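You operate a simulated robot arm through the tools that you are given. There is no shell and no other tool. Be economical: measure what you need, move in short steps, check, and stop when the job is done.

Carry out the task below with a simulated two-armed robot. There is one attempt and no reset: what you move stays moved.

TASK
Pull the socket off the extension bar and put the socket away in the table's drawer.
Fine: hold the bar while you pull; shut the drawer again; stand the bar on the brown mat. Set down upright: extension bar.

It is judged by the outcome, as a careful person would: the job done as asked, and still so three seconds after it is handed in. It fails if anything else is knocked over, pushed out of place, dropped, spilled or broken.

THE ROBOT
Two 7-joint arms with fingered hands on one trunk, on a base that drives. Base frame: it is fixed to the floor where the robot stands at the start and does not move with it; the origin is under the middle of the robot, x ahead of it, y to its left, z up. Readings come in m, rad, newtons and seconds.
The left shoulder is at the start at [0.037, 0.092, 1.135], the right one opposite. With the tool pointing down near the work surface each hand reaches from about 0.26 to 0.54 m from the robot's upright axis, wherever it stands, measured 20 degrees to its own side. Places, roughly: brown mat on the steel table [0.8, -0.1, 0.8]; extension bar (5x5x14 cm) [0.4, 0.3, 0.9]; steel table drawer [0.6, 0.1, 0.7]. Payload 2.1 kg a hand.
The tool frame of a hand sits at the grasp point between the pads (the TCP): z along the fingers, y along the line on which they close. The tips reach 0.02 m beyond it. Largest opening 0.068 m; the body of the gripper starts 0.023 m behind the TCP. The gripper is a hand of 5 fingers: y runs from the thumb to the fingers, the wrist lies at [-0.01, -0.079, -0.131] in the tool frame, and closing takes about 1.5 s.
Orientation is that of the tool frame in the base frame, as [roll, pitch, yaw] about the fixed x, y, z axes, in that order (R = Rz(yaw) Ry(pitch) Rx(roll)). With the fingers straight down and the wrist toward the robot, the tool's x, y and z point along [0, 1, 0], [1, 0, 0] and [0, 0, -1] of the base frame.

THE INTERFACE
- The arms move only by the tool servo_tool. It takes "left_commands", "right_commands" or both (then of equal length, played together; a hand with none holds still); each is a list of rows, each a list of 6 numbers: the turn, a rotation vector about the base's x, y, z in rad, then the shift along the base's x, y, z in m. In form: [[rx, ry, rz, x, y, z], ...]. A call has 1 to 10 rows; each row is the pose to reach, as a shift and turn from the pose commanded when the call began. "left_grip" and "right_grip" are, for a hand that has rows, the finger opening in m, from 0 to 0.068, set as the call begins (left out, the last holds). Rows are played at 5 a second. More than 0.05 m and 0.15 rad between two rows, or a gripper value outside its range, and nothing of the call is played. Where a pose cannot be reached the arm comes as near as it can. A force on the tool above 40 N (or 10 N above the force at the start of the call, whichever is more), or a blocked arm, ends the call early, and 0.2 s more pass. Each finger travels about 0.153 m/s and halts on what it meets, pressing with about 34 N; the grip force reading is that of the motor and also rises with nothing between the fingers. The clock runs only during rows and for 0.2 s after the last one: add rows that repeat a pose to give the fingers time. The reply holds the time, the measured pose of the TCP, the force on the tool along the base axes, the opening and the grip force, in the units named above and with some noise, with the torque about the TCP (base axes, N m) and any sound that the robot's microphone picked up.
- Cameras (640 x 400 px; columns grow to the right, rows downward): "scene" is now at [0.1137, 0.0166, 1.2726]; the picture's right is [0.19, -0.98, 0.00], its down [-0.69, -0.13, -0.71] and it looks along [0.70, 0.14, -0.70] (base axes); focal length 214 px, centre (320, 200). "left" rides on the left gripper at [-0.054, -0.058, -0.072] in its tool frame; the picture's right is [-0.57, -0.39, 0.73], its down [0.73, -0.64, 0.23] and it looks along [0.38, 0.66, 0.65] (tool axes); focal length 226 px, centre (320, 200). "right" rides on the right gripper at [0.054, -0.058, -0.072] in its tool frame; the picture's right is [-0.57, 0.39, -0.73], its down [-0.73, -0.64, 0.23] and it looks along [-0.38, 0.66, 0.65] (tool axes); focal length 226 px, centre (320, 200). There is no depth. A picture from a camera that has moved, and an enlarged one, comes with that camera's place and axes in the base frame and with its lens.
- capture(camera): a new picture of that camera. It takes no simulated time.
- lift_body(by): slides the trunk up (or, below 0, down) by that many m; the arms and the scene camera ride with it, the base frame stays. It gives what a move gives, with no picture.
- steer(legs): drives the robot by 1 to 6 legs, each [ahead, left, turn to the left] in m, m and rad, along the robot's own axes; the way and the turn of a leg run together, so that a leg with both is an arc; at most 1.5 m and 3.142 rad a leg. The arms and the cameras ride along, it lands a little off, and it stops where it bumps. It gives what a move gives.
- set_fingers(index, middle, ring, little, thumb_bend, thumb_turn, hand): sets how far each is bent, from 0 (flat) to 1 (curled in); at 0.3 the hand is open as for a grip, at 0.7 the pads meet at the TCP. One left out holds its place. A second passes; each finger stops where it meets its share of the squeeze, and holds until it gets a number again. A gripper value or a shape takes the hand back. It gives what a move gives, with no picture; readings hold the bend of each and the force on index, middle, ring, little, thumb and palm. thumb_turn goes from beside the hand (0) to across from the fingers (1), as for a grip.
- preshape(shape, hand): the hand has 5 fingers and takes this shape, open, in about a second: jaw (thumb against the fingers, like two jaws); tri (thumb and two fingers); tip (a fingertip pinch); poke (one finger out to press); point (the index stretched); flat (the hand flat); cup (the hand cupped); fist (a fist). The gripper value then closes the fingers along that shape, each until it touches; the sizes above hold for jaw. It gives what a move gives, with no picture.
- head_to(pan, tilt): turns the head with the scene camera to pan (to the left, within 1.501 rad either way) and tilt (down, from -0.506 to 1.204), counted from straight ahead of the robot. It gives what a move gives.
- enlarge(camera, box): a new picture of the part [left, top, right, bottom] of that camera's present view, enlarged. It takes no simulated time.
- job_done(): hands the job in; it is judged then, once.

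Work in short steps. Places have to be worked out from the pictures, the camera data and where the tool is seen: move nearer, look again, correct. Check each grasp and each placing, and mend what went wrong. You have 120 turns and 108 pictures in all, those below and enlarged ones among them. Open the grippers and draw the arms clear of the work before you hand the job in, unless the task says otherwise; then end with one line.

The tools are called after "Call:" by a JSON object that holds its "fn" and its "kwargs". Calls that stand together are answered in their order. servo_tool: Moves the arms, as the interface text tells. Its arguments: {"type":"object","properties":{"left_commands":{"type":"array","items":{"type":"array","items":{"type":"number"}}},"left_grip":{"type":"number"},"right_commands":{"type":"array","items":{"type":"array","items":{"type":"number"}}},"right_grip":{"type":"number"}},"required":[]} The other tools are called the same way: lift_body (by) slides the trunk up or down; preshape (shape, hand) gives the hand a shape; set_fingers (index, middle, ring, little, thumb_bend, thumb_turn, hand) moves the fingers one by one; steer (legs) drives the base; head_to (pan, tilt) turns the head that bears the scene camera; capture (camera) takes a picture; enlarge (camera, box) takes an enlarged picture of a part of a camera's view; job_done () hands the job in.

At the start:

```text
time_s: 0.0
left_tool_pos: [0.356, 0.1784, 1.1585]
left_tcp_rot: [-3.141, 0.0, 1.569]
left_force: [0.3, 0.1, -0.9]
left_wrist_torque: [0.02, 0.0, 0.02]
left_grip_width: 0.0679
left_gripper_force: 0.0
left_shape: jaw
left_bend: [0.3, 0.3, 0.3, 0.3, 0.3, 0.98]
left_finger forces: [0.0, 0.1, 0.0, 0.0, 0.0, 0.0]
right_tool_pos: [0.4027, -0.0776, 1.1188]
right_tcp_rot: [3.141, -0.001, 1.57]
right_force: [-0.2, 0.4, -1.0]
right_wrist_torque: [-0.02, 0.0, 0.01]
right_grip_width: 0.0676
right_gripper_force: 0.0
right_shape: jaw
right_bend: [0.3, 0.3, 0.3, 0.3, 0.3, 0.98]
right_finger forces: [0.0, 0.0, 0.0, 0.1, 0.0, 0.0]
trunk travel left (down, up): [-0.375, 0.529]
robot x, y, heading: [-0.0006, 0.003, -0.004]
head pan, tilt: [0.194, 0.775]
```

scene: 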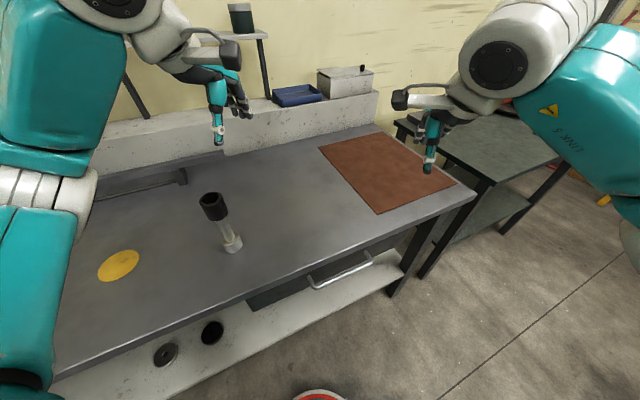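
right: 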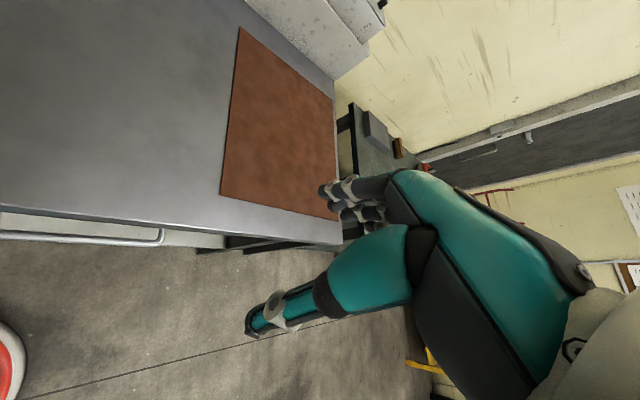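
left: 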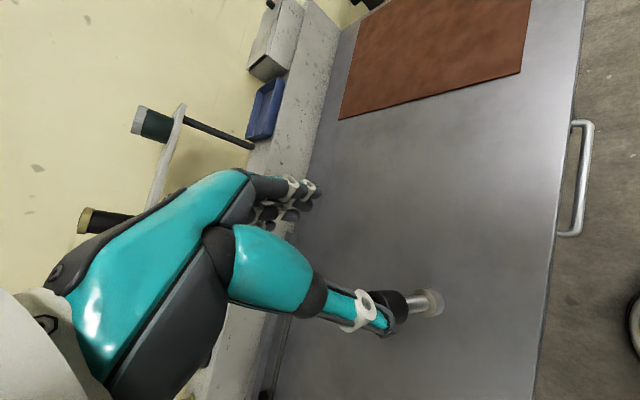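

I start by looking closer at the bar with the socket and at the drawer.

Call:
{"fn": "enlarge", "kwargs": {"camera": "scene", "box": [160, 170, 280, 270]}}

Call:
{"fn": "enlarge", "kwargs": {"camera": "scene", "box": [180, 220, 440, 380]}}

```text
4.00 times, centred on (220, 220) of scene
camera zoom: at [0.1137, 0.0166, 1.2726], right [0.19, -0.98, 0.0], down [-0.69, -0.13, -0.71], along [0.7, 0.14, -0.7], focal length 858 px, centre (720, 120)
```

zoom: 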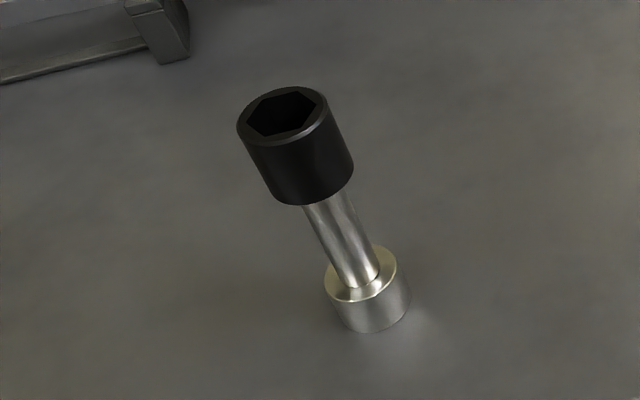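

```text
2.46 times, centred on (310, 300) of scene
camera zoom: at [0.1137, 0.0166, 1.2726], right [0.19, -0.98, 0.0], down [-0.69, -0.13, -0.71], along [0.7, 0.14, -0.7], focal length 528 px, centre (345, -46)
```

zoom: 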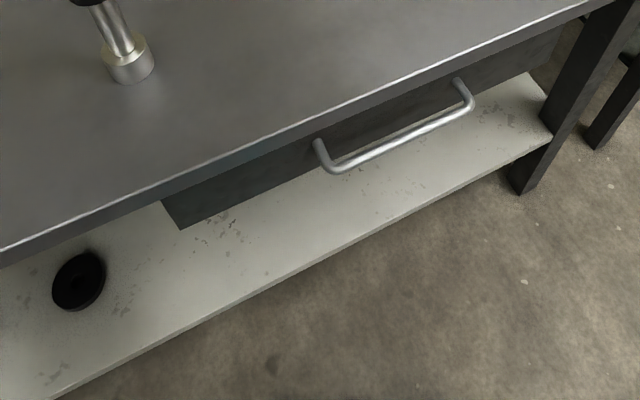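

Triangulating from both cameras: table top z≈0.81, bar base at ≈(0.364, 0.286), socket about z 0.93–0.985, and the table edge is rotated so that it faces a heading of ≈0.65 rad left. I turn to face it squarely.

Call:
{"fn": "steer", "kwargs": {"legs": [[0, 0, 0.65]]}}

Call:
{"fn": "head_to", "kwargs": {"pan": 0.0, "tilt": 0.9}}

Call:
{"fn": "capture", "kwargs": {"camera": "scene"}}

```text
time_s: 2.2
left_tool_pos: [0.1717, 0.3607, 1.1586]
left_tcp_rot: [-3.142, 0.001, 2.234]
left_force: [0.6, -0.3, 0.4]
left_wrist_torque: [0.0, 0.0, 0.02]
left_grip_width: 0.0676
left_gripper_force: 0.1
left_shape: jaw
left_bend: [0.3, 0.3, 0.3, 0.3, 0.3, 0.98]
left_finger forces: [0.0, 0.0, 0.0, 0.0, 0.0, 0.1]
right_tool_pos: [0.3644, 0.1864, 1.1187]
right_tcp_rot: [3.14, -0.001, 2.232]
right_force: [-0.7, -0.8, 1.4]
right_wrist_torque: [0.01, 0.01, -0.02]
right_grip_width: 0.0676
right_gripper_force: 0.0
right_shape: jaw
right_bend: [0.3, 0.3, 0.3, 0.3, 0.3, 0.98]
right_finger forces: [0.0, 0.0, 0.0, 0.1, 0.1, 0.0]
trunk travel left (down, up): [-0.375, 0.529]
robot x, y, heading: [0.0021, 0.0005, 0.662]
head pan, tilt: [0.194, 0.775]
```

```text
time_s: 2.9
left_tool_pos: [0.1708, 0.3605, 1.1592]
left_tcp_rot: [-3.141, -0.001, 2.232]
left_force: [-0.6, -0.2, 0.0]
left_wrist_torque: [-0.02, 0.01, 0.05]
left_grip_width: 0.0679
left_gripper_force: 0.0
left_shape: jaw
left_bend: [0.3, 0.3, 0.3, 0.3, 0.3, 0.98]
left_finger forces: [0.0, 0.0, 0.1, 0.0, 0.0, 0.0]
right_tool_pos: [0.3653, 0.1858, 1.1198]
right_tcp_rot: [-3.141, 0.001, 2.233]
right_force: [0.2, -0.2, -0.2]
right_wrist_torque: [-0.01, 0.0, 0.04]
right_grip_width: 0.0676
right_gripper_force: 0.0
right_shape: jaw
right_bend: [0.3, 0.3, 0.3, 0.3, 0.3, 0.98]
right_finger forces: [0.0, 0.1, 0.0, 0.1, 0.1, 0.0]
trunk travel left (down, up): [-0.375, 0.529]
robot x, y, heading: [0.0003, 0.0001, 0.66]
head pan, tilt: [0.0, 0.901]
```

```text
102 pictures are left
camera scene: at [0.086, 0.0675, 1.2627], right [0.62, -0.79, 0.0], down [-0.62, -0.48, -0.62], along [0.49, 0.38, -0.78], focal length 214 px, centre (320, 200)
```

scene: 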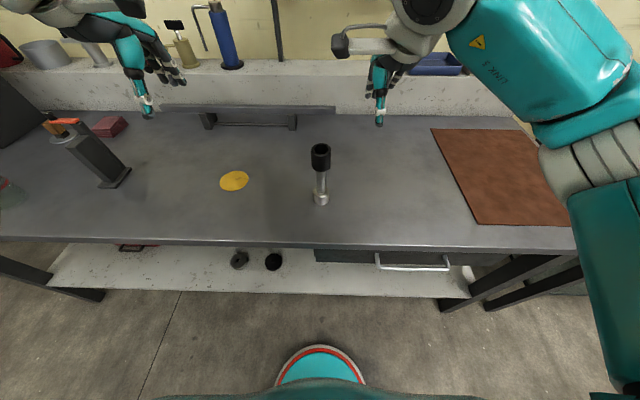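

Heading ≈0.66 squares with the table; the bar is straight ahead (n≈0.465 m, lateral≈0). I roll the right hand to a horizontal side grip, keeping it high for now.

Call:
{"fn": "servo_tool", "kwargs": {"right_commands": [[0.1185, 0.092, 0, 0, 0, 0], [0.237, 0.184, 0, 0, 0, 0], [0.3555, 0.276, 0, 0, 0, 0], [0.474, 0.368, 0, 0, 0, 0], [0.5925, 0.46, 0, 0, 0, 0], [0.711, 0.552, 0, 0, 0, 0], [0.8295, 0.644, 0, 0, 0, 0], [0.948, 0.736, 0, 0, 0, 0], [1.0665, 0.828, 0, 0, 0, 0], [1.185, 0.92, 0, 0, 0, 0]]}}

```text
time_s: 5.1
left_tool_pos: [0.1713, 0.3604, 1.1583]
left_tcp_rot: [3.141, 0.0, 2.232]
left_force: [-0.1, -0.6, 0.4]
left_wrist_torque: [-0.01, 0.01, 0.01]
left_grip_width: 0.0679
left_gripper_force: 0.2
left_shape: jaw
left_bend: [0.3, 0.3, 0.3, 0.3, 0.3, 0.98]
left_finger forces: [0.0, 0.0, 0.1, 0.0, 0.0, 0.1]
right_tool_pos: [0.3649, 0.1863, 1.1185]
right_tcp_rot: [3.109, -1.502, 2.265]
right_force: [0.0, -0.9, 0.5]
right_wrist_torque: [-0.04, 0.02, 0.03]
right_grip_width: 0.0678
right_gripper_force: 0.0
right_shape: jaw
right_bend: [0.3, 0.3, 0.3, 0.3, 0.3, 0.98]
right_finger forces: [0.0, 0.1, 0.0, 0.0, 0.1, 0.0]
trunk travel left (down, up): [-0.375, 0.529]
robot x, y, heading: [-0.004, 0.0007, 0.662]
head pan, tilt: [0.0, 0.901]
```

The roll reached cleanly. Now I yaw the hand so the fingers point diagonally at the bar and begin lowering at a stand-off of 12 cm.

Call:
{"fn": "servo_tool", "kwargs": {"right_commands": [[0.011, 0.003, -0.125, 0, -0.005, 0], [0.023, 0.007, -0.25, -0.003, -0.008, 0], [0.034, 0.01, -0.375, -0.005, -0.011, -0.01], [0.045, 0.013, -0.5, -0.007, -0.014, -0.03], [0.057, 0.017, -0.625, -0.009, -0.018, -0.06], [0.068, 0.02, -0.75, -0.009, -0.02, -0.09], [0.068, 0.02, -0.75, -0.009, -0.02, -0.12]]}}

Call:
{"fn": "capture", "kwargs": {"camera": "scene"}}

Call:
{"fn": "capture", "kwargs": {"camera": "right"}}

```text
time_s: 6.7
left_tool_pos: [0.1715, 0.3612, 1.1593]
left_tcp_rot: [3.141, 0.0, 2.232]
left_force: [0.4, 0.4, 0.0]
left_wrist_torque: [0.0, 0.0, -0.01]
left_grip_width: 0.068
left_gripper_force: 0.0
left_shape: jaw
left_bend: [0.3, 0.3, 0.3, 0.3, 0.3, 0.98]
left_finger forces: [0.0, 0.1, 0.0, 0.1, 0.0, 0.0]
right_tool_pos: [0.3589, 0.1666, 1.001]
right_tcp_rot: [2.722, -1.568, 1.899]
right_force: [0.4, -0.5, 0.0]
right_wrist_torque: [-0.03, -0.02, 0.0]
right_grip_width: 0.0676
right_gripper_force: 0.0
right_shape: jaw
right_bend: [0.3, 0.3, 0.3, 0.3, 0.3, 0.98]
right_finger forces: [0.1, 0.1, 0.1, 0.0, 0.0, 0.1]
trunk travel left (down, up): [-0.375, 0.529]
robot x, y, heading: [-0.0032, 0.0002, 0.656]
head pan, tilt: [0.0, 0.901]
```

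```text
101 pictures are left
camera scene: at [0.0858, 0.0675, 1.2627], right [0.61, -0.79, 0.0], down [-0.62, -0.48, -0.62], along [0.49, 0.38, -0.78], focal length 214 px, centre (320, 200)
```

scene: 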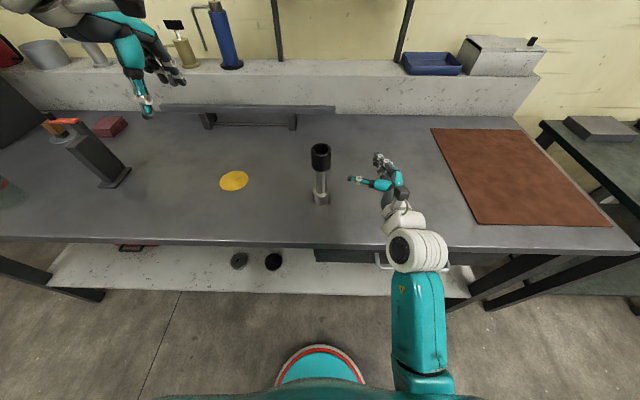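

```text
100 pictures are left
camera right: at [0.2934, 0.1001, 1.0524], right [0.32, -0.76, -0.56], down [-0.62, 0.29, -0.73], along [0.72, 0.58, -0.38], focal length 226 px, centre (320, 200)
```

right: 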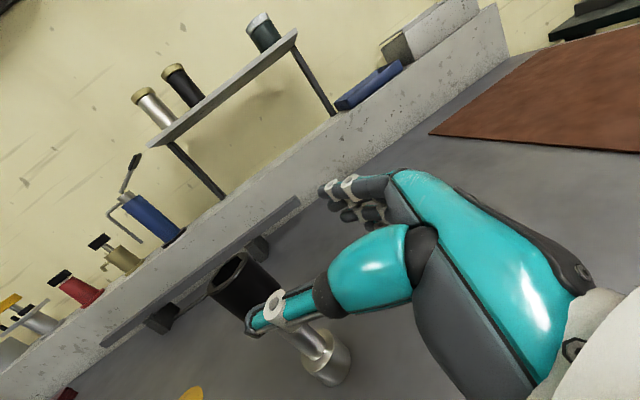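

I enlarge the scene view to fix the bar's place precisely.

Call:
{"fn": "enlarge", "kwargs": {"camera": "scene", "box": [280, 130, 400, 220]}}

Call:
{"fn": "enlarge", "kwargs": {"camera": "right", "box": [200, 240, 380, 400]}}

```text
4.44 times, centred on (340, 175) of scene
camera zoom: at [0.0858, 0.0675, 1.2627], right [0.61, -0.79, 0.0], down [-0.62, -0.48, -0.62], along [0.49, 0.38, -0.78], focal length 953 px, centre (231, 311)
```

zoom: 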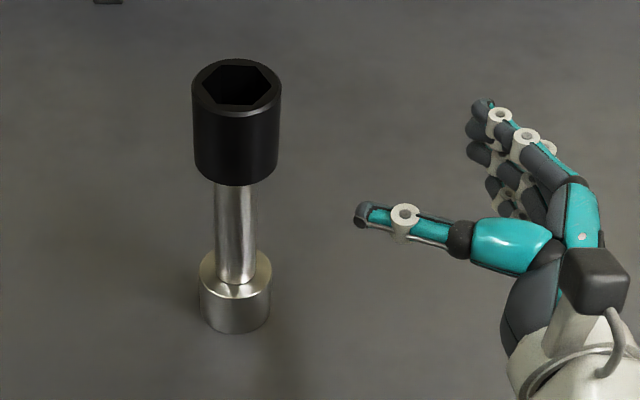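

```text
2.50 times, centred on (290, 320) of right
camera zoom: at [0.2934, 0.1001, 1.0524], right [0.32, -0.76, -0.56], down [-0.62, 0.29, -0.73], along [0.72, 0.58, -0.38], focal length 565 px, centre (395, -100)
```

zoom: 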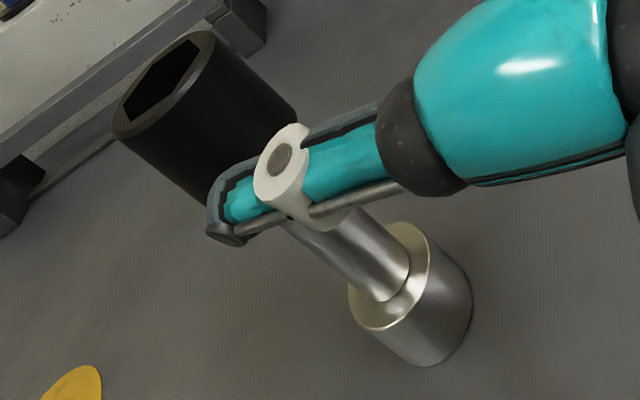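

The bar axis is at ≈(0.369, 0.288) with the free shaft at z≈0.837–0.929, and the hand is laterally lined up. I lower the hand to z≈0.885 at this stand-off.

Call:
{"fn": "servo_tool", "kwargs": {"right_commands": [[0, 0, 0, 0, 0, -0.04], [0, 0, 0, 0, 0, -0.08], [0, 0, 0, 0, 0, -0.117], [0, 0, 0, 0, 0, -0.117]]}}

Call:
{"fn": "capture", "kwargs": {"camera": "scene"}}

Call:
{"fn": "capture", "kwargs": {"camera": "right"}}

```text
time_s: 7.7
left_tool_pos: [0.1705, 0.3599, 1.1572]
left_tcp_rot: [3.141, 0.0, 2.234]
left_force: [0.5, -0.3, 0.5]
left_wrist_torque: [0.01, -0.02, 0.04]
left_grip_width: 0.0678
left_gripper_force: 0.1
left_shape: jaw
left_bend: [0.3, 0.3, 0.3, 0.3, 0.3, 0.98]
left_finger forces: [0.1, 0.0, 0.0, 0.0, 0.0, 0.0]
right_tool_pos: [0.3541, 0.1678, 0.8827]
right_tcp_rot: [2.332, -1.57, 2.291]
right_force: [0.3, 0.1, -0.2]
right_wrist_torque: [0.02, -0.02, 0.0]
right_grip_width: 0.0679
right_gripper_force: 0.0
right_shape: jaw
right_bend: [0.3, 0.3, 0.3, 0.3, 0.3, 0.98]
right_finger forces: [0.1, 0.0, 0.0, 0.0, 0.0, 0.0]
trunk travel left (down, up): [-0.375, 0.529]
robot x, y, heading: [-0.0003, 0.0006, 0.66]
head pan, tilt: [0.0, 0.901]
```

```text
97 pictures are left
camera scene: at [0.086, 0.0674, 1.2627], right [0.61, -0.79, 0.0], down [-0.62, -0.48, -0.62], along [0.49, 0.38, -0.78], focal length 214 px, centre (320, 200)
```

scene: 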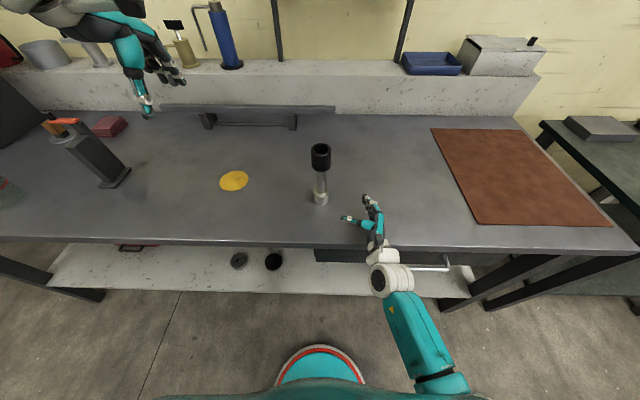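

```text
96 pictures are left
camera right: at [0.2896, 0.1018, 0.9347], right [0.32, -0.76, -0.56], down [-0.62, 0.29, -0.73], along [0.72, 0.58, -0.38], focal length 226 px, centre (320, 200)
```

right: 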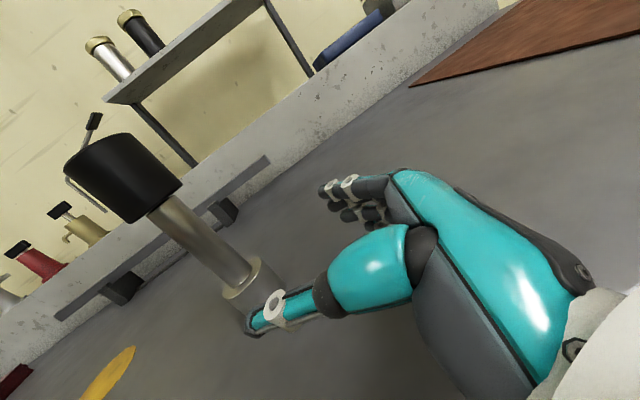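

The hand sits at the proper height and the projected approach line meets the shaft ≈0.118 m ahead. I advance around the bar with the hand open.

Call:
{"fn": "servo_tool", "kwargs": {"right_commands": [[0, 0, 0, 0.006, 0.03, 0], [0, 0, 0, 0.009, 0.06, 0], [0, 0, 0, 0.011, 0.085, 0], [0, 0, 0, 0.013, 0.105, 0], [0, 0, 0, 0.0135, 0.117, 0], [0, 0, 0, 0.0135, 0.117, 0]]}}

Call:
{"fn": "enlarge", "kwargs": {"camera": "scene", "box": [260, 130, 400, 220]}}

Call:
{"fn": "capture", "kwargs": {"camera": "right"}}

```text
time_s: 9.1
left_tool_pos: [0.1713, 0.3605, 1.1586]
left_tcp_rot: [3.141, 0.001, 2.233]
left_force: [0.3, -0.3, -0.1]
left_wrist_torque: [-0.01, -0.01, 0.02]
left_grip_width: 0.068
left_gripper_force: 0.0
left_shape: jaw
left_bend: [0.3, 0.3, 0.3, 0.3, 0.3, 0.98]
left_finger forces: [0.1, 0.0, 0.0, 0.0, 0.0, 0.0]
right_tool_pos: [0.3707, 0.2844, 0.8817]
right_tcp_rot: [-3.088, -1.569, 1.428]
right_force: [-0.4, -0.8, -0.6]
right_wrist_torque: [-0.04, 0.01, 0.01]
right_grip_width: 0.0677
right_gripper_force: 0.1
right_shape: jaw
right_bend: [0.3, 0.3, 0.3, 0.3, 0.3, 0.98]
right_finger forces: [0.1, 0.1, 0.1, 0.0, 0.0, 0.0]
trunk travel left (down, up): [-0.375, 0.529]
robot x, y, heading: [0.0023, 0.0017, 0.66]
head pan, tilt: [0.0, 0.901]
```

```text
4.44 times, centred on (330, 175) of scene
camera zoom: at [0.086, 0.0675, 1.2627], right [0.61, -0.79, 0.0], down [-0.62, -0.48, -0.62], along [0.49, 0.38, -0.78], focal length 953 px, centre (276, 311)
```

zoom: 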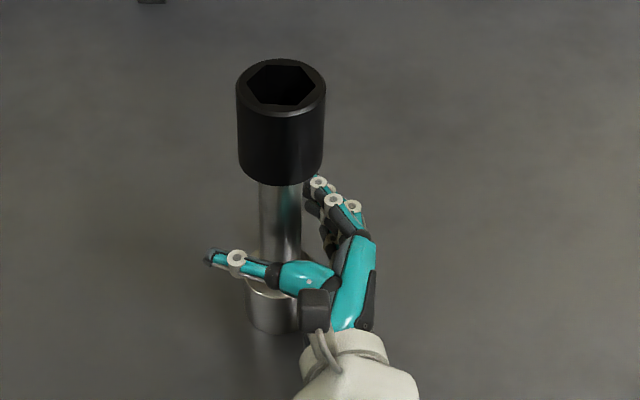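

```text
94 pictures are left
camera right: at [0.3064, 0.2184, 0.9344], right [0.32, -0.76, -0.56], down [-0.62, 0.29, -0.73], along [0.72, 0.58, -0.38], focal length 226 px, centre (320, 200)
```

right: 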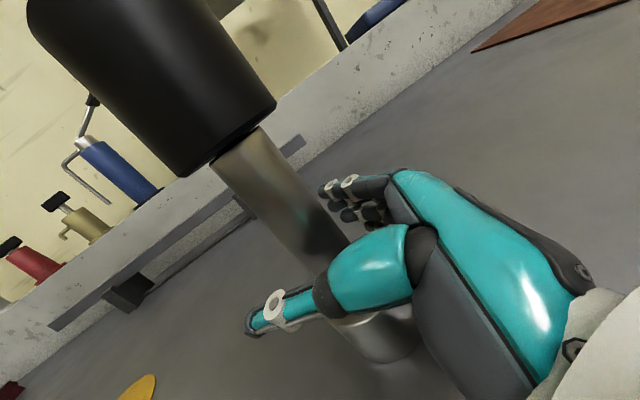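

The TCP projects right onto the shaft in both views. I close the right hand on the shaft and wait for it to settle.

Call:
{"fn": "servo_tool", "kwargs": {"right_commands": [[0, 0, 0, 0, 0.002, 0], [0, 0, 0, 0, 0.002, 0], [0, 0, 0, 0, 0.002, 0], [0, 0, 0, 0, 0.002, 0], [0, 0, 0, 0, 0.002, 0], [0, 0, 0, 0, 0.002, 0], [0, 0, 0, 0, 0.002, 0], [0, 0, 0, 0, 0.002, 0]], "right_grip": 0.0}}

Call:
{"fn": "enlarge", "kwargs": {"camera": "scene", "box": [260, 130, 400, 220]}}

Call:
{"fn": "capture", "kwargs": {"camera": "right"}}

```text
time_s: 10.9
left_tool_pos: [0.1698, 0.3588, 1.1585]
left_tcp_rot: [-3.141, 0.001, 2.233]
left_force: [-0.3, -0.1, 0.1]
left_wrist_torque: [0.01, 0.0, 0.04]
left_grip_width: 0.0676
left_gripper_force: 0.1
left_shape: jaw
left_bend: [0.3, 0.3, 0.3, 0.3, 0.3, 0.98]
left_finger forces: [0.0, 0.0, 0.0, 0.1, 0.0, 0.0]
right_tool_pos: [0.3707, 0.2874, 0.8821]
right_tcp_rot: [1.687, -1.569, 2.935]
right_force: [0.6, 0.9, 3.5]
right_wrist_torque: [-0.03, -0.09, -0.05]
right_grip_width: 0.0102
right_gripper_force: 34.6
right_shape: jaw
right_bend: [0.72, 0.7, 0.7, 0.46, 0.86, 1.0]
right_finger forces: [9.2, 4.3, 3.4, 2.8, 18.1, 0.0]
trunk travel left (down, up): [-0.375, 0.529]
robot x, y, heading: [-0.0001, 0.0012, 0.659]
head pan, tilt: [0.0, 0.901]
```

```text
4.44 times, centred on (330, 175) of scene
camera zoom: at [0.0858, 0.0674, 1.2627], right [0.61, -0.79, 0.0], down [-0.62, -0.48, -0.62], along [0.49, 0.38, -0.78], focal length 953 px, centre (276, 311)
```

zoom: 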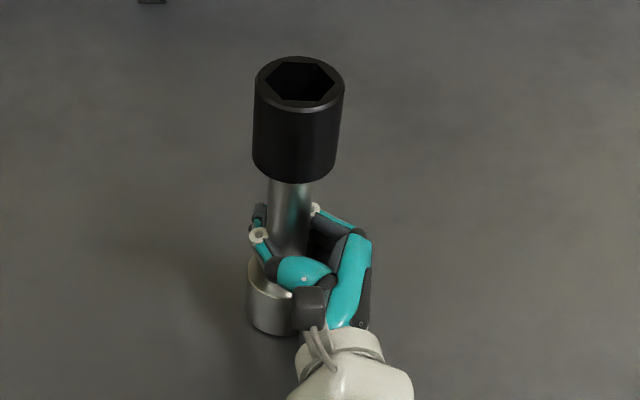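

```text
92 pictures are left
camera right: at [0.3057, 0.2208, 0.9348], right [0.32, -0.76, -0.56], down [-0.62, 0.29, -0.73], along [0.72, 0.58, -0.38], focal length 226 px, centre (320, 200)
```

right: 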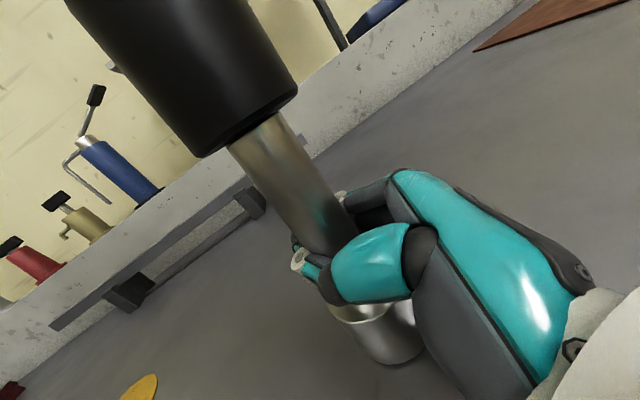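

The shaft is firmly held (34 N; fingers on the shaft), tilted only by a few degrees. Now I bring the left hand above the socket at ≈(0.377, 0.280).

Call:
{"fn": "servo_tool", "kwargs": {"left_commands": [[0, 0, 0, 0.034, -0.013, -0.015], [0, 0, 0, 0.068, -0.026, -0.03], [0, 0, 0, 0.103, -0.039, -0.045], [0, 0, 0, 0.137, -0.053, -0.06], [0, 0, 0, 0.172, -0.066, -0.075], [0, 0, 0, 0.206, -0.079, -0.085], [0, 0, 0, 0.206, -0.079, -0.085]], "left_grip": 0.068}}

Call:
{"fn": "capture", "kwargs": {"camera": "scene"}}

Call:
{"fn": "capture", "kwargs": {"camera": "left"}}

Call:
{"fn": "capture", "kwargs": {"camera": "right"}}

```text
time_s: 12.5
left_tool_pos: [0.3798, 0.2787, 1.0726]
left_tcp_rot: [3.14, 0.001, 2.233]
left_force: [-0.9, -0.2, 0.3]
left_wrist_torque: [0.0, 0.0, 0.0]
left_grip_width: 0.0674
left_gripper_force: 0.1
left_shape: jaw
left_bend: [0.3, 0.3, 0.3, 0.3, 0.3, 0.98]
left_finger forces: [0.0, 0.1, 0.0, 0.0, 0.1, 0.1]
right_tool_pos: [0.3713, 0.2862, 0.8818]
right_tcp_rot: [1.839, -1.57, 2.783]
right_force: [-0.1, 1.6, 3.8]
right_wrist_torque: [-0.01, -0.1, -0.02]
right_grip_width: 0.0098
right_gripper_force: 33.9
right_shape: jaw
right_bend: [0.72, 0.7, 0.7, 0.46, 0.86, 1.0]
right_finger forces: [8.8, 4.1, 3.1, 3.0, 18.0, 0.0]
trunk travel left (down, up): [-0.375, 0.529]
robot x, y, heading: [0.0024, 0.0026, 0.658]
head pan, tilt: [0.0, 0.901]
```

```text
91 pictures are left
camera scene: at [0.0859, 0.0672, 1.2627], right [0.61, -0.79, 0.0], down [-0.62, -0.48, -0.62], along [0.49, 0.38, -0.78], focal length 214 px, centre (320, 200)
```

scene: 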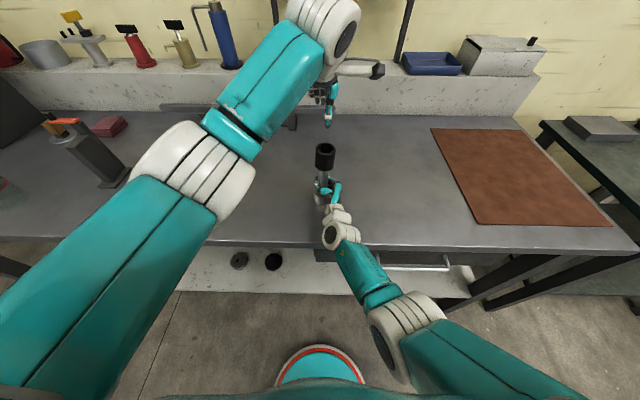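

```text
90 pictures are left
camera left: at [0.3659, 0.1994, 1.1442], right [0.04, -0.68, -0.73], down [-0.96, 0.19, -0.23], along [0.29, 0.71, -0.65], focal length 226 px, centre (320, 200)
```

left: 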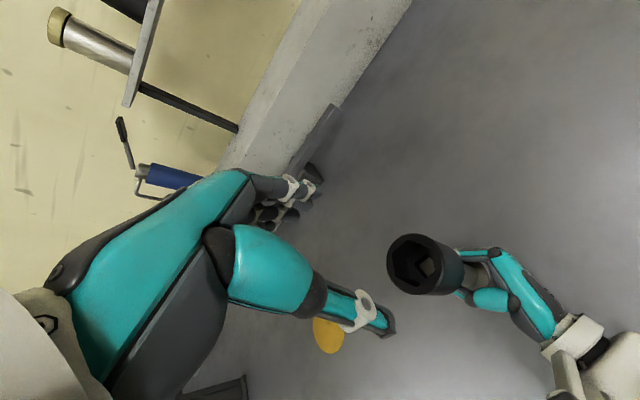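

```text
89 pictures are left
camera right: at [0.3058, 0.2206, 0.9348], right [0.32, -0.76, -0.56], down [-0.62, 0.29, -0.73], along [0.72, 0.58, -0.38], focal length 226 px, centre (320, 200)
```

right: 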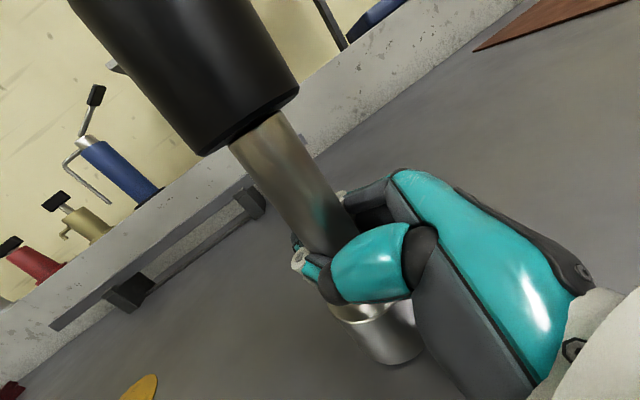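

The left camera suggests the socket is ~5 mm nearer the robot than the TCP; I correct and lower to just above the socket, then look.

Call:
{"fn": "servo_tool", "kwargs": {"left_commands": [[0, 0, 0, -0.005, -0.002, -0.03], [0, 0, 0, -0.005, -0.002, -0.06], [0, 0, 0, -0.005, -0.002, -0.06]]}}

Call:
{"fn": "capture", "kwargs": {"camera": "left"}}

Call:
{"fn": "enlarge", "kwargs": {"camera": "scene", "box": [270, 90, 390, 210]}}

Call:
{"fn": "capture", "kwargs": {"camera": "right"}}

```text
time_s: 13.3
left_tool_pos: [0.3751, 0.2765, 1.0147]
left_tcp_rot: [-3.141, 0.0, 2.233]
left_force: [-0.1, 0.7, 0.1]
left_wrist_torque: [-0.01, -0.01, 0.0]
left_grip_width: 0.0677
left_gripper_force: 0.0
left_shape: jaw
left_bend: [0.3, 0.3, 0.3, 0.3, 0.3, 0.98]
left_finger forces: [0.0, 0.0, 0.1, 0.1, 0.0, 0.0]
right_tool_pos: [0.3696, 0.2869, 0.8819]
right_tcp_rot: [1.962, -1.568, 2.66]
right_force: [0.6, 1.0, 2.7]
right_wrist_torque: [-0.05, -0.08, 0.02]
right_grip_width: 0.0099
right_gripper_force: 34.1
right_shape: jaw
right_bend: [0.72, 0.7, 0.7, 0.46, 0.86, 1.0]
right_finger forces: [8.8, 4.2, 2.9, 3.0, 17.9, 0.0]
trunk travel left (down, up): [-0.375, 0.529]
robot x, y, heading: [-0.0013, 0.0005, 0.661]
head pan, tilt: [0.0, 0.901]
```

```text
88 pictures are left
camera left: at [0.3615, 0.1967, 1.0856], right [0.04, -0.68, -0.73], down [-0.96, 0.18, -0.23], along [0.29, 0.71, -0.65], focal length 226 px, centre (320, 200)
```

left: 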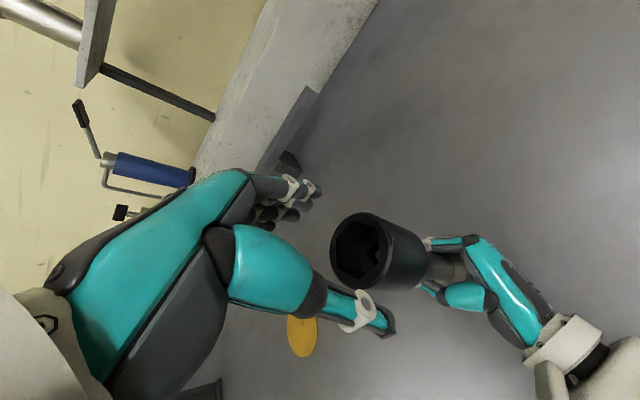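

```text
3.33 times, centred on (330, 150) of scene
camera zoom: at [0.0858, 0.0674, 1.2627], right [0.61, -0.79, 0.0], down [-0.62, -0.48, -0.62], along [0.49, 0.38, -0.78], focal length 715 px, centre (287, 367)
```

zoom: 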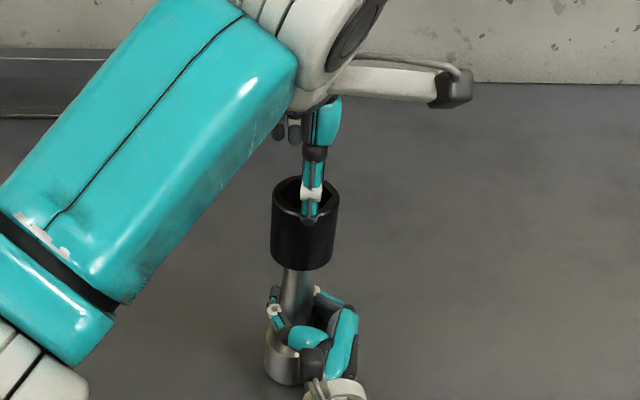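

```text
86 pictures are left
camera right: at [0.3057, 0.2207, 0.9348], right [0.32, -0.76, -0.56], down [-0.62, 0.29, -0.73], along [0.72, 0.58, -0.38], focal length 226 px, centre (320, 200)
```

right: 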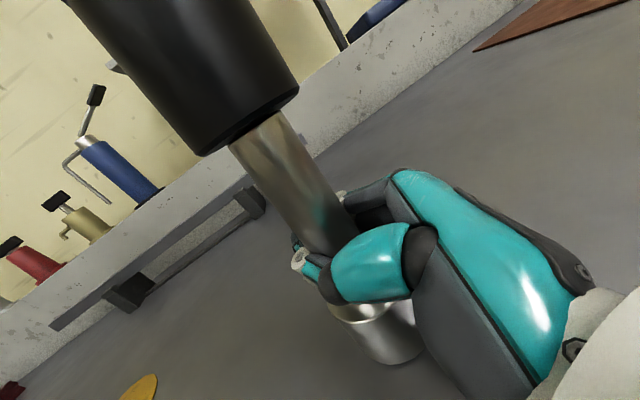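

The open hand is centred over the socket rim in the left view (predicted (365,248), seen ≈(363,249)). I descend 4.9 cm around it.

Call:
{"fn": "servo_tool", "kwargs": {"left_commands": [[0, 0, 0, 0, 0, -0.015], [0, 0, 0, 0, 0, -0.03], [0, 0, 0, 0, 0, -0.042], [0, 0, 0, 0, 0, -0.049], [0, 0, 0, 0, 0, -0.049]]}}

Call:
{"fn": "capture", "kwargs": {"camera": "left"}}

Call:
{"fn": "capture", "kwargs": {"camera": "right"}}

```text
time_s: 14.5
left_tool_pos: [0.373, 0.2781, 0.964]
left_tcp_rot: [3.141, 0.001, 2.232]
left_force: [0.1, -0.6, 2.4]
left_wrist_torque: [-0.01, -0.01, 0.01]
left_grip_width: 0.0678
left_gripper_force: 0.1
left_shape: jaw
left_bend: [0.3, 0.3, 0.3, 0.3, 0.3, 0.98]
left_finger forces: [0.3, 0.0, 0.0, 0.0, 1.5, 0.0]
right_tool_pos: [0.371, 0.286, 0.8827]
right_tcp_rot: [2.086, -1.569, 2.534]
right_force: [0.9, 2.6, 3.0]
right_wrist_torque: [0.01, -0.11, -0.02]
right_grip_width: 0.0096
right_gripper_force: 33.8
right_shape: jaw
right_bend: [0.72, 0.7, 0.7, 0.46, 0.86, 1.0]
right_finger forces: [9.5, 4.4, 3.0, 3.0, 17.8, 0.0]
trunk travel left (down, up): [-0.375, 0.529]
robot x, y, heading: [-0.0021, -0.0013, 0.664]
head pan, tilt: [0.0, 0.901]
```

```text
85 pictures are left
camera left: at [0.3598, 0.1983, 1.0358], right [0.04, -0.68, -0.73], down [-0.96, 0.18, -0.23], along [0.29, 0.7, -0.65], focal length 226 px, centre (320, 200)
```

left: 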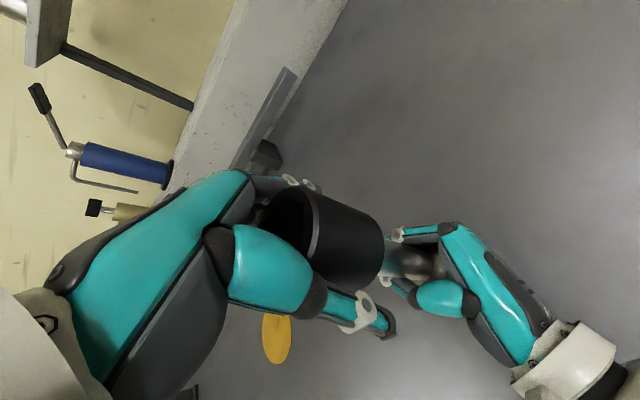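

```text
84 pictures are left
camera right: at [0.3057, 0.2208, 0.9348], right [0.32, -0.76, -0.56], down [-0.62, 0.29, -0.73], along [0.72, 0.58, -0.38], focal length 226 px, centre (320, 200)
```

right: 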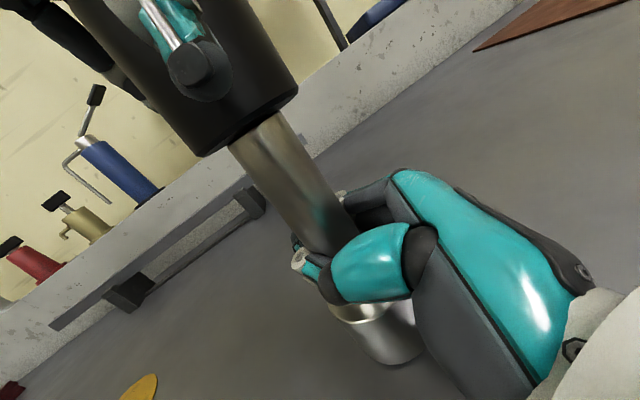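

The left hand surrounds the socket (only a 1.5 N brush on the thumb). I close it on the socket.

Call:
{"fn": "servo_tool", "kwargs": {"left_commands": [[0, 0, 0, 0, 0, 0], [0, 0, 0, 0, 0, 0], [0, 0, 0, 0, 0, 0], [0, 0, 0, 0, 0, 0], [0, 0, 0, 0, 0, 0], [0, 0, 0, 0, 0, 0], [0, 0, 0, 0, 0, 0]], "left_grip": 0.0}}

Call:
{"fn": "capture", "kwargs": {"camera": "left"}}

Call:
{"fn": "capture", "kwargs": {"camera": "right"}}

```text
time_s: 16.1
left_tool_pos: [0.3732, 0.2787, 0.9645]
left_tcp_rot: [3.14, -0.001, 2.231]
left_force: [0.3, 0.5, -1.1]
left_wrist_torque: [0.0, -0.01, 0.0]
left_grip_width: 0.0388
left_gripper_force: 34.6
left_shape: jaw
left_bend: [0.75, 0.5, 0.56, 0.56, 0.57, 0.96]
left_finger forces: [17.0, 10.2, 3.3, 0.0, 30.5, 0.1]
right_tool_pos: [0.3711, 0.2867, 0.8828]
right_tcp_rot: [2.383, -1.568, 2.24]
right_force: [0.6, 0.4, 3.2]
right_wrist_torque: [-0.05, -0.11, 0.02]
right_grip_width: 0.0096
right_gripper_force: 34.1
right_shape: jaw
right_bend: [0.72, 0.7, 0.7, 0.46, 0.86, 1.0]
right_finger forces: [9.1, 4.1, 2.8, 2.8, 17.3, 0.1]
trunk travel left (down, up): [-0.375, 0.529]
robot x, y, heading: [0.0039, -0.0007, 0.658]
head pan, tilt: [0.0, 0.901]
heard: snap
```

```text
83 pictures are left
camera left: at [0.36, 0.1983, 1.0358], right [0.04, -0.68, -0.73], down [-0.96, 0.18, -0.23], along [0.29, 0.71, -0.65], focal length 226 px, centre (320, 200)
```

left: 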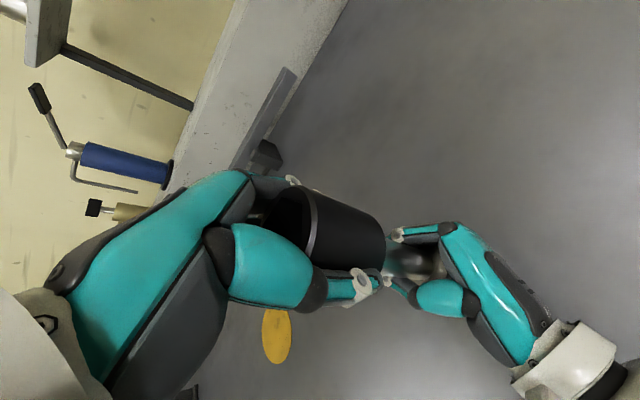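

```text
82 pictures are left
camera right: at [0.3058, 0.2207, 0.9348], right [0.32, -0.76, -0.56], down [-0.62, 0.29, -0.73], along [0.72, 0.58, -0.38], focal length 226 px, centre (320, 200)
```

right: 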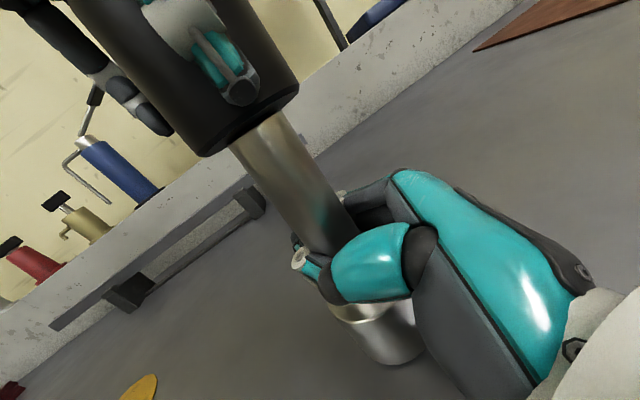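

A snap was heard — the socket probably came free of its detent. I pull it straight up along the slightly tilted bar axis in small steps.

Call:
{"fn": "servo_tool", "kwargs": {"left_commands": [[0, 0, 0, 0.0004, -0.0005, 0.01], [0, 0, 0, 0.0008, -0.001, 0.02], [0, 0, 0, 0.0012, -0.0015, 0.03], [0, 0, 0, 0.002, -0.002, 0.045], [0, 0, 0, 0.002, -0.0025, 0.06], [0, 0, 0, 0.002, -0.003, 0.08]]}}

Call:
{"fn": "capture", "kwargs": {"camera": "scene"}}

Call:
{"fn": "capture", "kwargs": {"camera": "right"}}

Call:
{"fn": "capture", "kwargs": {"camera": "left"}}

```text
time_s: 17.5
left_tool_pos: [0.3736, 0.2764, 1.0443]
left_tcp_rot: [3.141, 0.0, 2.231]
left_force: [0.1, -0.6, -0.6]
left_wrist_torque: [0.04, -0.04, 0.0]
left_grip_width: 0.0387
left_gripper_force: 33.9
left_shape: jaw
left_bend: [0.75, 0.5, 0.57, 0.56, 0.58, 0.96]
left_finger forces: [17.1, 10.2, 3.6, 0.0, 30.3, 0.1]
right_tool_pos: [0.3695, 0.2878, 0.8817]
right_tcp_rot: [2.256, -1.568, 2.365]
right_force: [0.9, 0.0, 4.1]
right_wrist_torque: [-0.01, -0.11, 0.0]
right_grip_width: 0.0097
right_gripper_force: 34.3
right_shape: jaw
right_bend: [0.72, 0.7, 0.7, 0.46, 0.86, 1.0]
right_finger forces: [9.0, 4.1, 2.7, 2.9, 17.2, 0.1]
trunk travel left (down, up): [-0.375, 0.529]
robot x, y, heading: [0.0027, -0.0008, 0.659]
head pan, tilt: [0.0, 0.901]
```

```text
81 pictures are left
camera scene: at [0.0859, 0.0674, 1.2627], right [0.61, -0.79, 0.0], down [-0.62, -0.48, -0.62], along [0.49, 0.38, -0.78], focal length 214 px, centre (320, 200)
```

scene: 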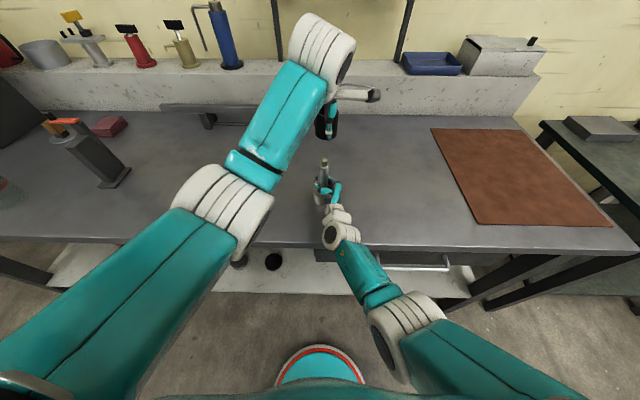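

```text
80 pictures are left
camera right: at [0.3058, 0.2207, 0.9348], right [0.32, -0.76, -0.56], down [-0.62, 0.29, -0.73], along [0.72, 0.58, -0.38], focal length 226 px, centre (320, 200)
```

right: 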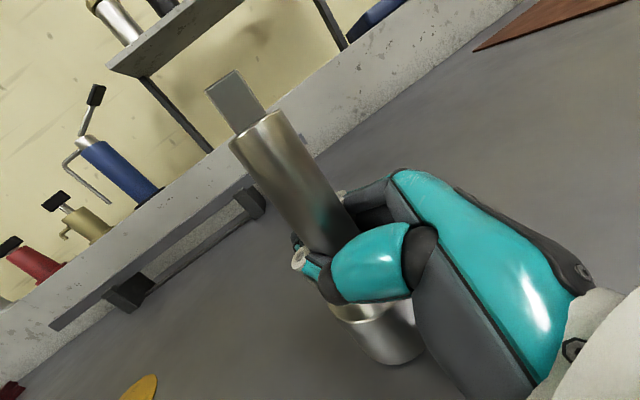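

```text
79 pictures are left
camera left: at [0.3598, 0.1966, 1.1165], right [0.04, -0.68, -0.73], down [-0.96, 0.18, -0.23], along [0.29, 0.71, -0.65], focal length 226 px, centre (320, 200)
```

left: 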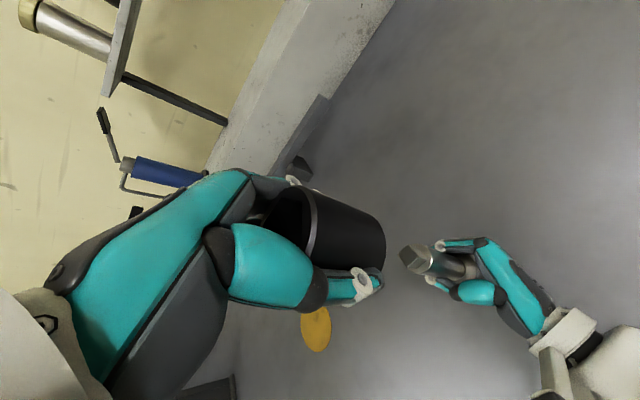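

The socket is off and held in the left hand; the bar stands held in the right. I lift the bar 6 cm with the right hand and draw the left hand up and to the left.

Call:
{"fn": "servo_tool", "kwargs": {"left_commands": [[0, 0, 0, -0.02, 0.025, 0.02], [0, 0, 0, -0.04, 0.05, 0.04], [0, 0, 0, -0.07, 0.08, 0.05], [0, 0, 0, -0.1, 0.11, 0.05], [0, 0, 0, -0.12, 0.13, 0.05]], "right_commands": [[0, 0, 0, 0, 0, 0.015], [0, 0, 0, 0, 0, 0.03], [0, 0, 0, 0, 0, 0.05], [0, 0, 0, 0, 0, 0.07], [0, 0, 0, 0, 0, 0.07]]}}

Call:
{"fn": "enlarge", "kwargs": {"camera": "scene", "box": [260, 90, 400, 230]}}

Call:
{"fn": "capture", "kwargs": {"camera": "left"}}

```text
time_s: 18.9
left_tool_pos: [0.2544, 0.4099, 1.0948]
left_tcp_rot: [-3.14, 0.0, 2.234]
left_force: [0.2, 0.3, -2.1]
left_wrist_torque: [0.0, 0.0, 0.0]
left_grip_width: 0.038
left_gripper_force: 33.8
left_shape: jaw
left_bend: [0.75, 0.51, 0.59, 0.56, 0.58, 0.95]
left_finger forces: [17.1, 10.2, 3.9, 0.1, 30.0, 0.1]
right_tool_pos: [0.3907, 0.2667, 0.9427]
right_tcp_rot: [2.331, -1.484, 2.264]
right_force: [0.1, 0.1, -3.2]
right_wrist_torque: [0.01, -0.02, -0.03]
right_grip_width: 0.0092
right_gripper_force: 33.9
right_shape: jaw
right_bend: [0.72, 0.7, 0.7, 0.49, 0.86, 1.0]
right_finger forces: [8.9, 3.5, 2.4, 2.7, 16.8, 0.0]
trunk travel left (down, up): [-0.375, 0.529]
robot x, y, heading: [-0.0018, 0.0016, 0.664]
head pan, tilt: [0.0, 0.901]
stopped in row 5 (right hand): the arm was blocked; the commanded pose is now the measured one
```

```text
2.86 times, centred on (330, 160) of scene
camera zoom: at [0.0863, 0.0676, 1.2626], right [0.61, -0.79, 0.0], down [-0.62, -0.48, -0.62], along [0.49, 0.38, -0.78], focal length 613 px, centre (291, 314)
```

zoom: 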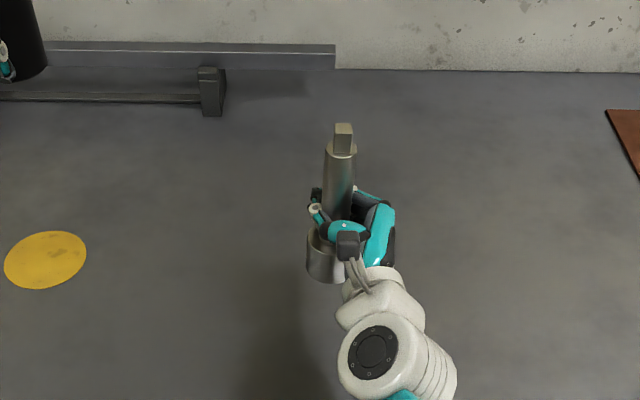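

```text
77 pictures are left
camera left: at [0.2418, 0.3299, 1.1659], right [0.04, -0.68, -0.73], down [-0.96, 0.18, -0.23], along [0.29, 0.71, -0.65], focal length 226 px, centre (320, 200)
```

left: 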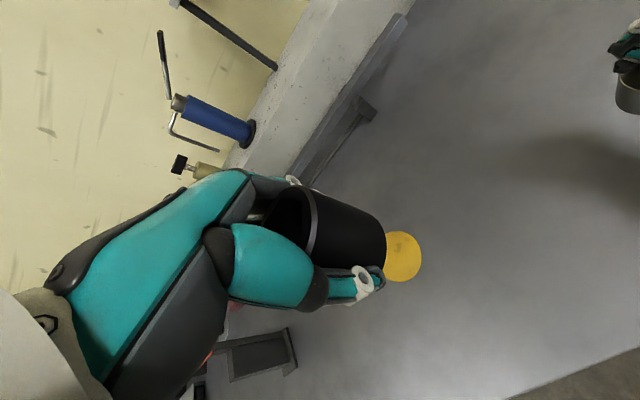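

The bar hangs free in the right hand (bottom ≈6 cm above the table; the arm reached a limit but holds). I drive right along the table toward the mat.

Call:
{"fn": "steer", "kwargs": {"legs": [[0, -0.42, 0]]}}

Call:
{"fn": "capture", "kwargs": {"camera": "scene"}}

Call:
{"fn": "capture", "kwargs": {"camera": "right"}}

```text
time_s: 21.5
left_tool_pos: [0.5131, 0.077, 1.0951]
left_tcp_rot: [-3.141, 0.001, 2.232]
left_force: [-0.4, -0.6, -1.1]
left_wrist_torque: [0.02, 0.0, -0.02]
left_grip_width: 0.038
left_gripper_force: 34.0
left_shape: jaw
left_bend: [0.75, 0.51, 0.59, 0.56, 0.58, 0.95]
left_finger forces: [17.2, 10.2, 3.8, 0.0, 30.1, 0.1]
right_tool_pos: [0.6488, -0.0652, 0.9409]
right_tcp_rot: [2.351, -1.484, 2.244]
right_force: [0.3, -0.5, -2.8]
right_wrist_torque: [0.04, -0.03, 0.03]
right_grip_width: 0.0092
right_gripper_force: 33.8
right_shape: jaw
right_bend: [0.72, 0.7, 0.7, 0.49, 0.86, 1.0]
right_finger forces: [9.0, 3.5, 2.3, 2.7, 16.8, 0.1]
trunk travel left (down, up): [-0.375, 0.529]
robot x, y, heading: [0.2617, -0.3289, 0.66]
head pan, tilt: [0.0, 0.901]
```

```text
76 pictures are left
camera scene: at [0.3443, -0.2638, 1.2626], right [0.61, -0.79, 0.0], down [-0.62, -0.48, -0.62], along [0.49, 0.38, -0.78], focal length 214 px, centre (320, 200)
```

scene: 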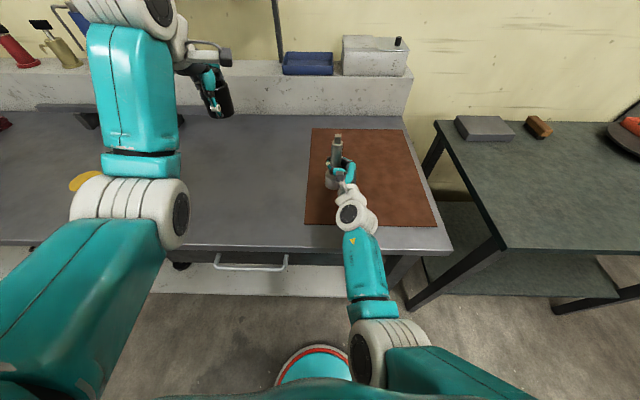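

```text
75 pictures are left
camera right: at [0.5787, -0.125, 0.9941], right [0.33, -0.8, -0.5], down [-0.57, 0.25, -0.78], along [0.75, 0.54, -0.37], focal length 226 px, centre (320, 200)
```

right: 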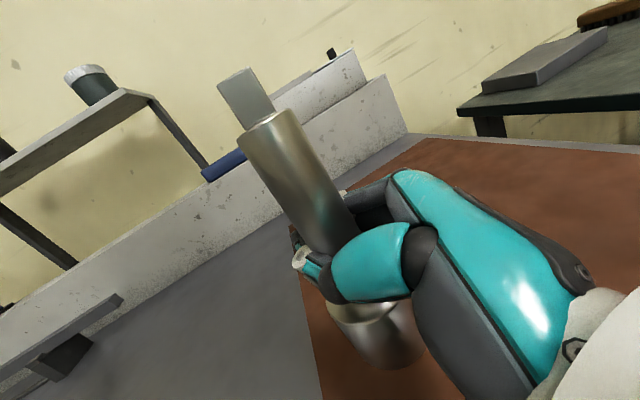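

The bar is over the mat's near-left part. I enlarge to measure its tilt before placing it.

Call:
{"fn": "enlarge", "kwargs": {"camera": "scene", "box": [290, 120, 390, 220]}}

Call:
{"fn": "enlarge", "kwargs": {"camera": "right", "box": [200, 50, 440, 390]}}

```text
4.00 times, centred on (340, 170) of scene
camera zoom: at [0.3443, -0.2638, 1.2626], right [0.61, -0.79, 0.0], down [-0.62, -0.48, -0.62], along [0.49, 0.38, -0.78], focal length 858 px, centre (240, 320)
```

zoom: 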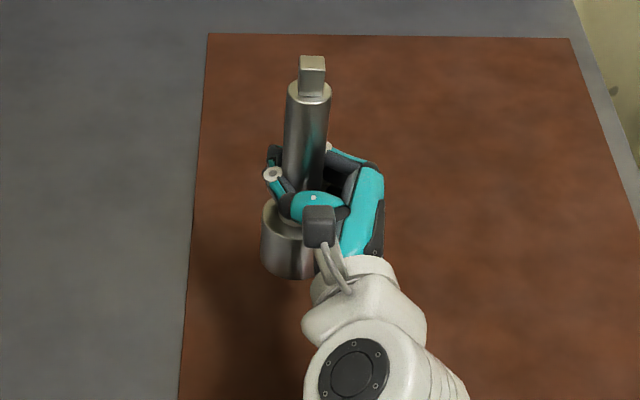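

```text
1.18 times, centred on (320, 220) of right
camera zoom: at [0.5787, -0.125, 0.9941], right [0.33, -0.8, -0.5], down [-0.57, 0.25, -0.78], along [0.75, 0.54, -0.37], focal length 266 px, centre (320, 176)
```

zoom: 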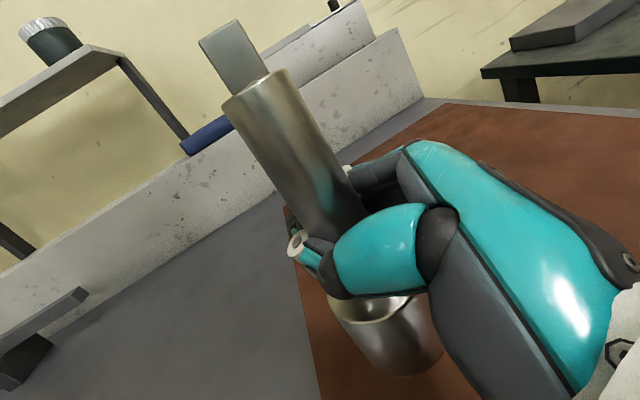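

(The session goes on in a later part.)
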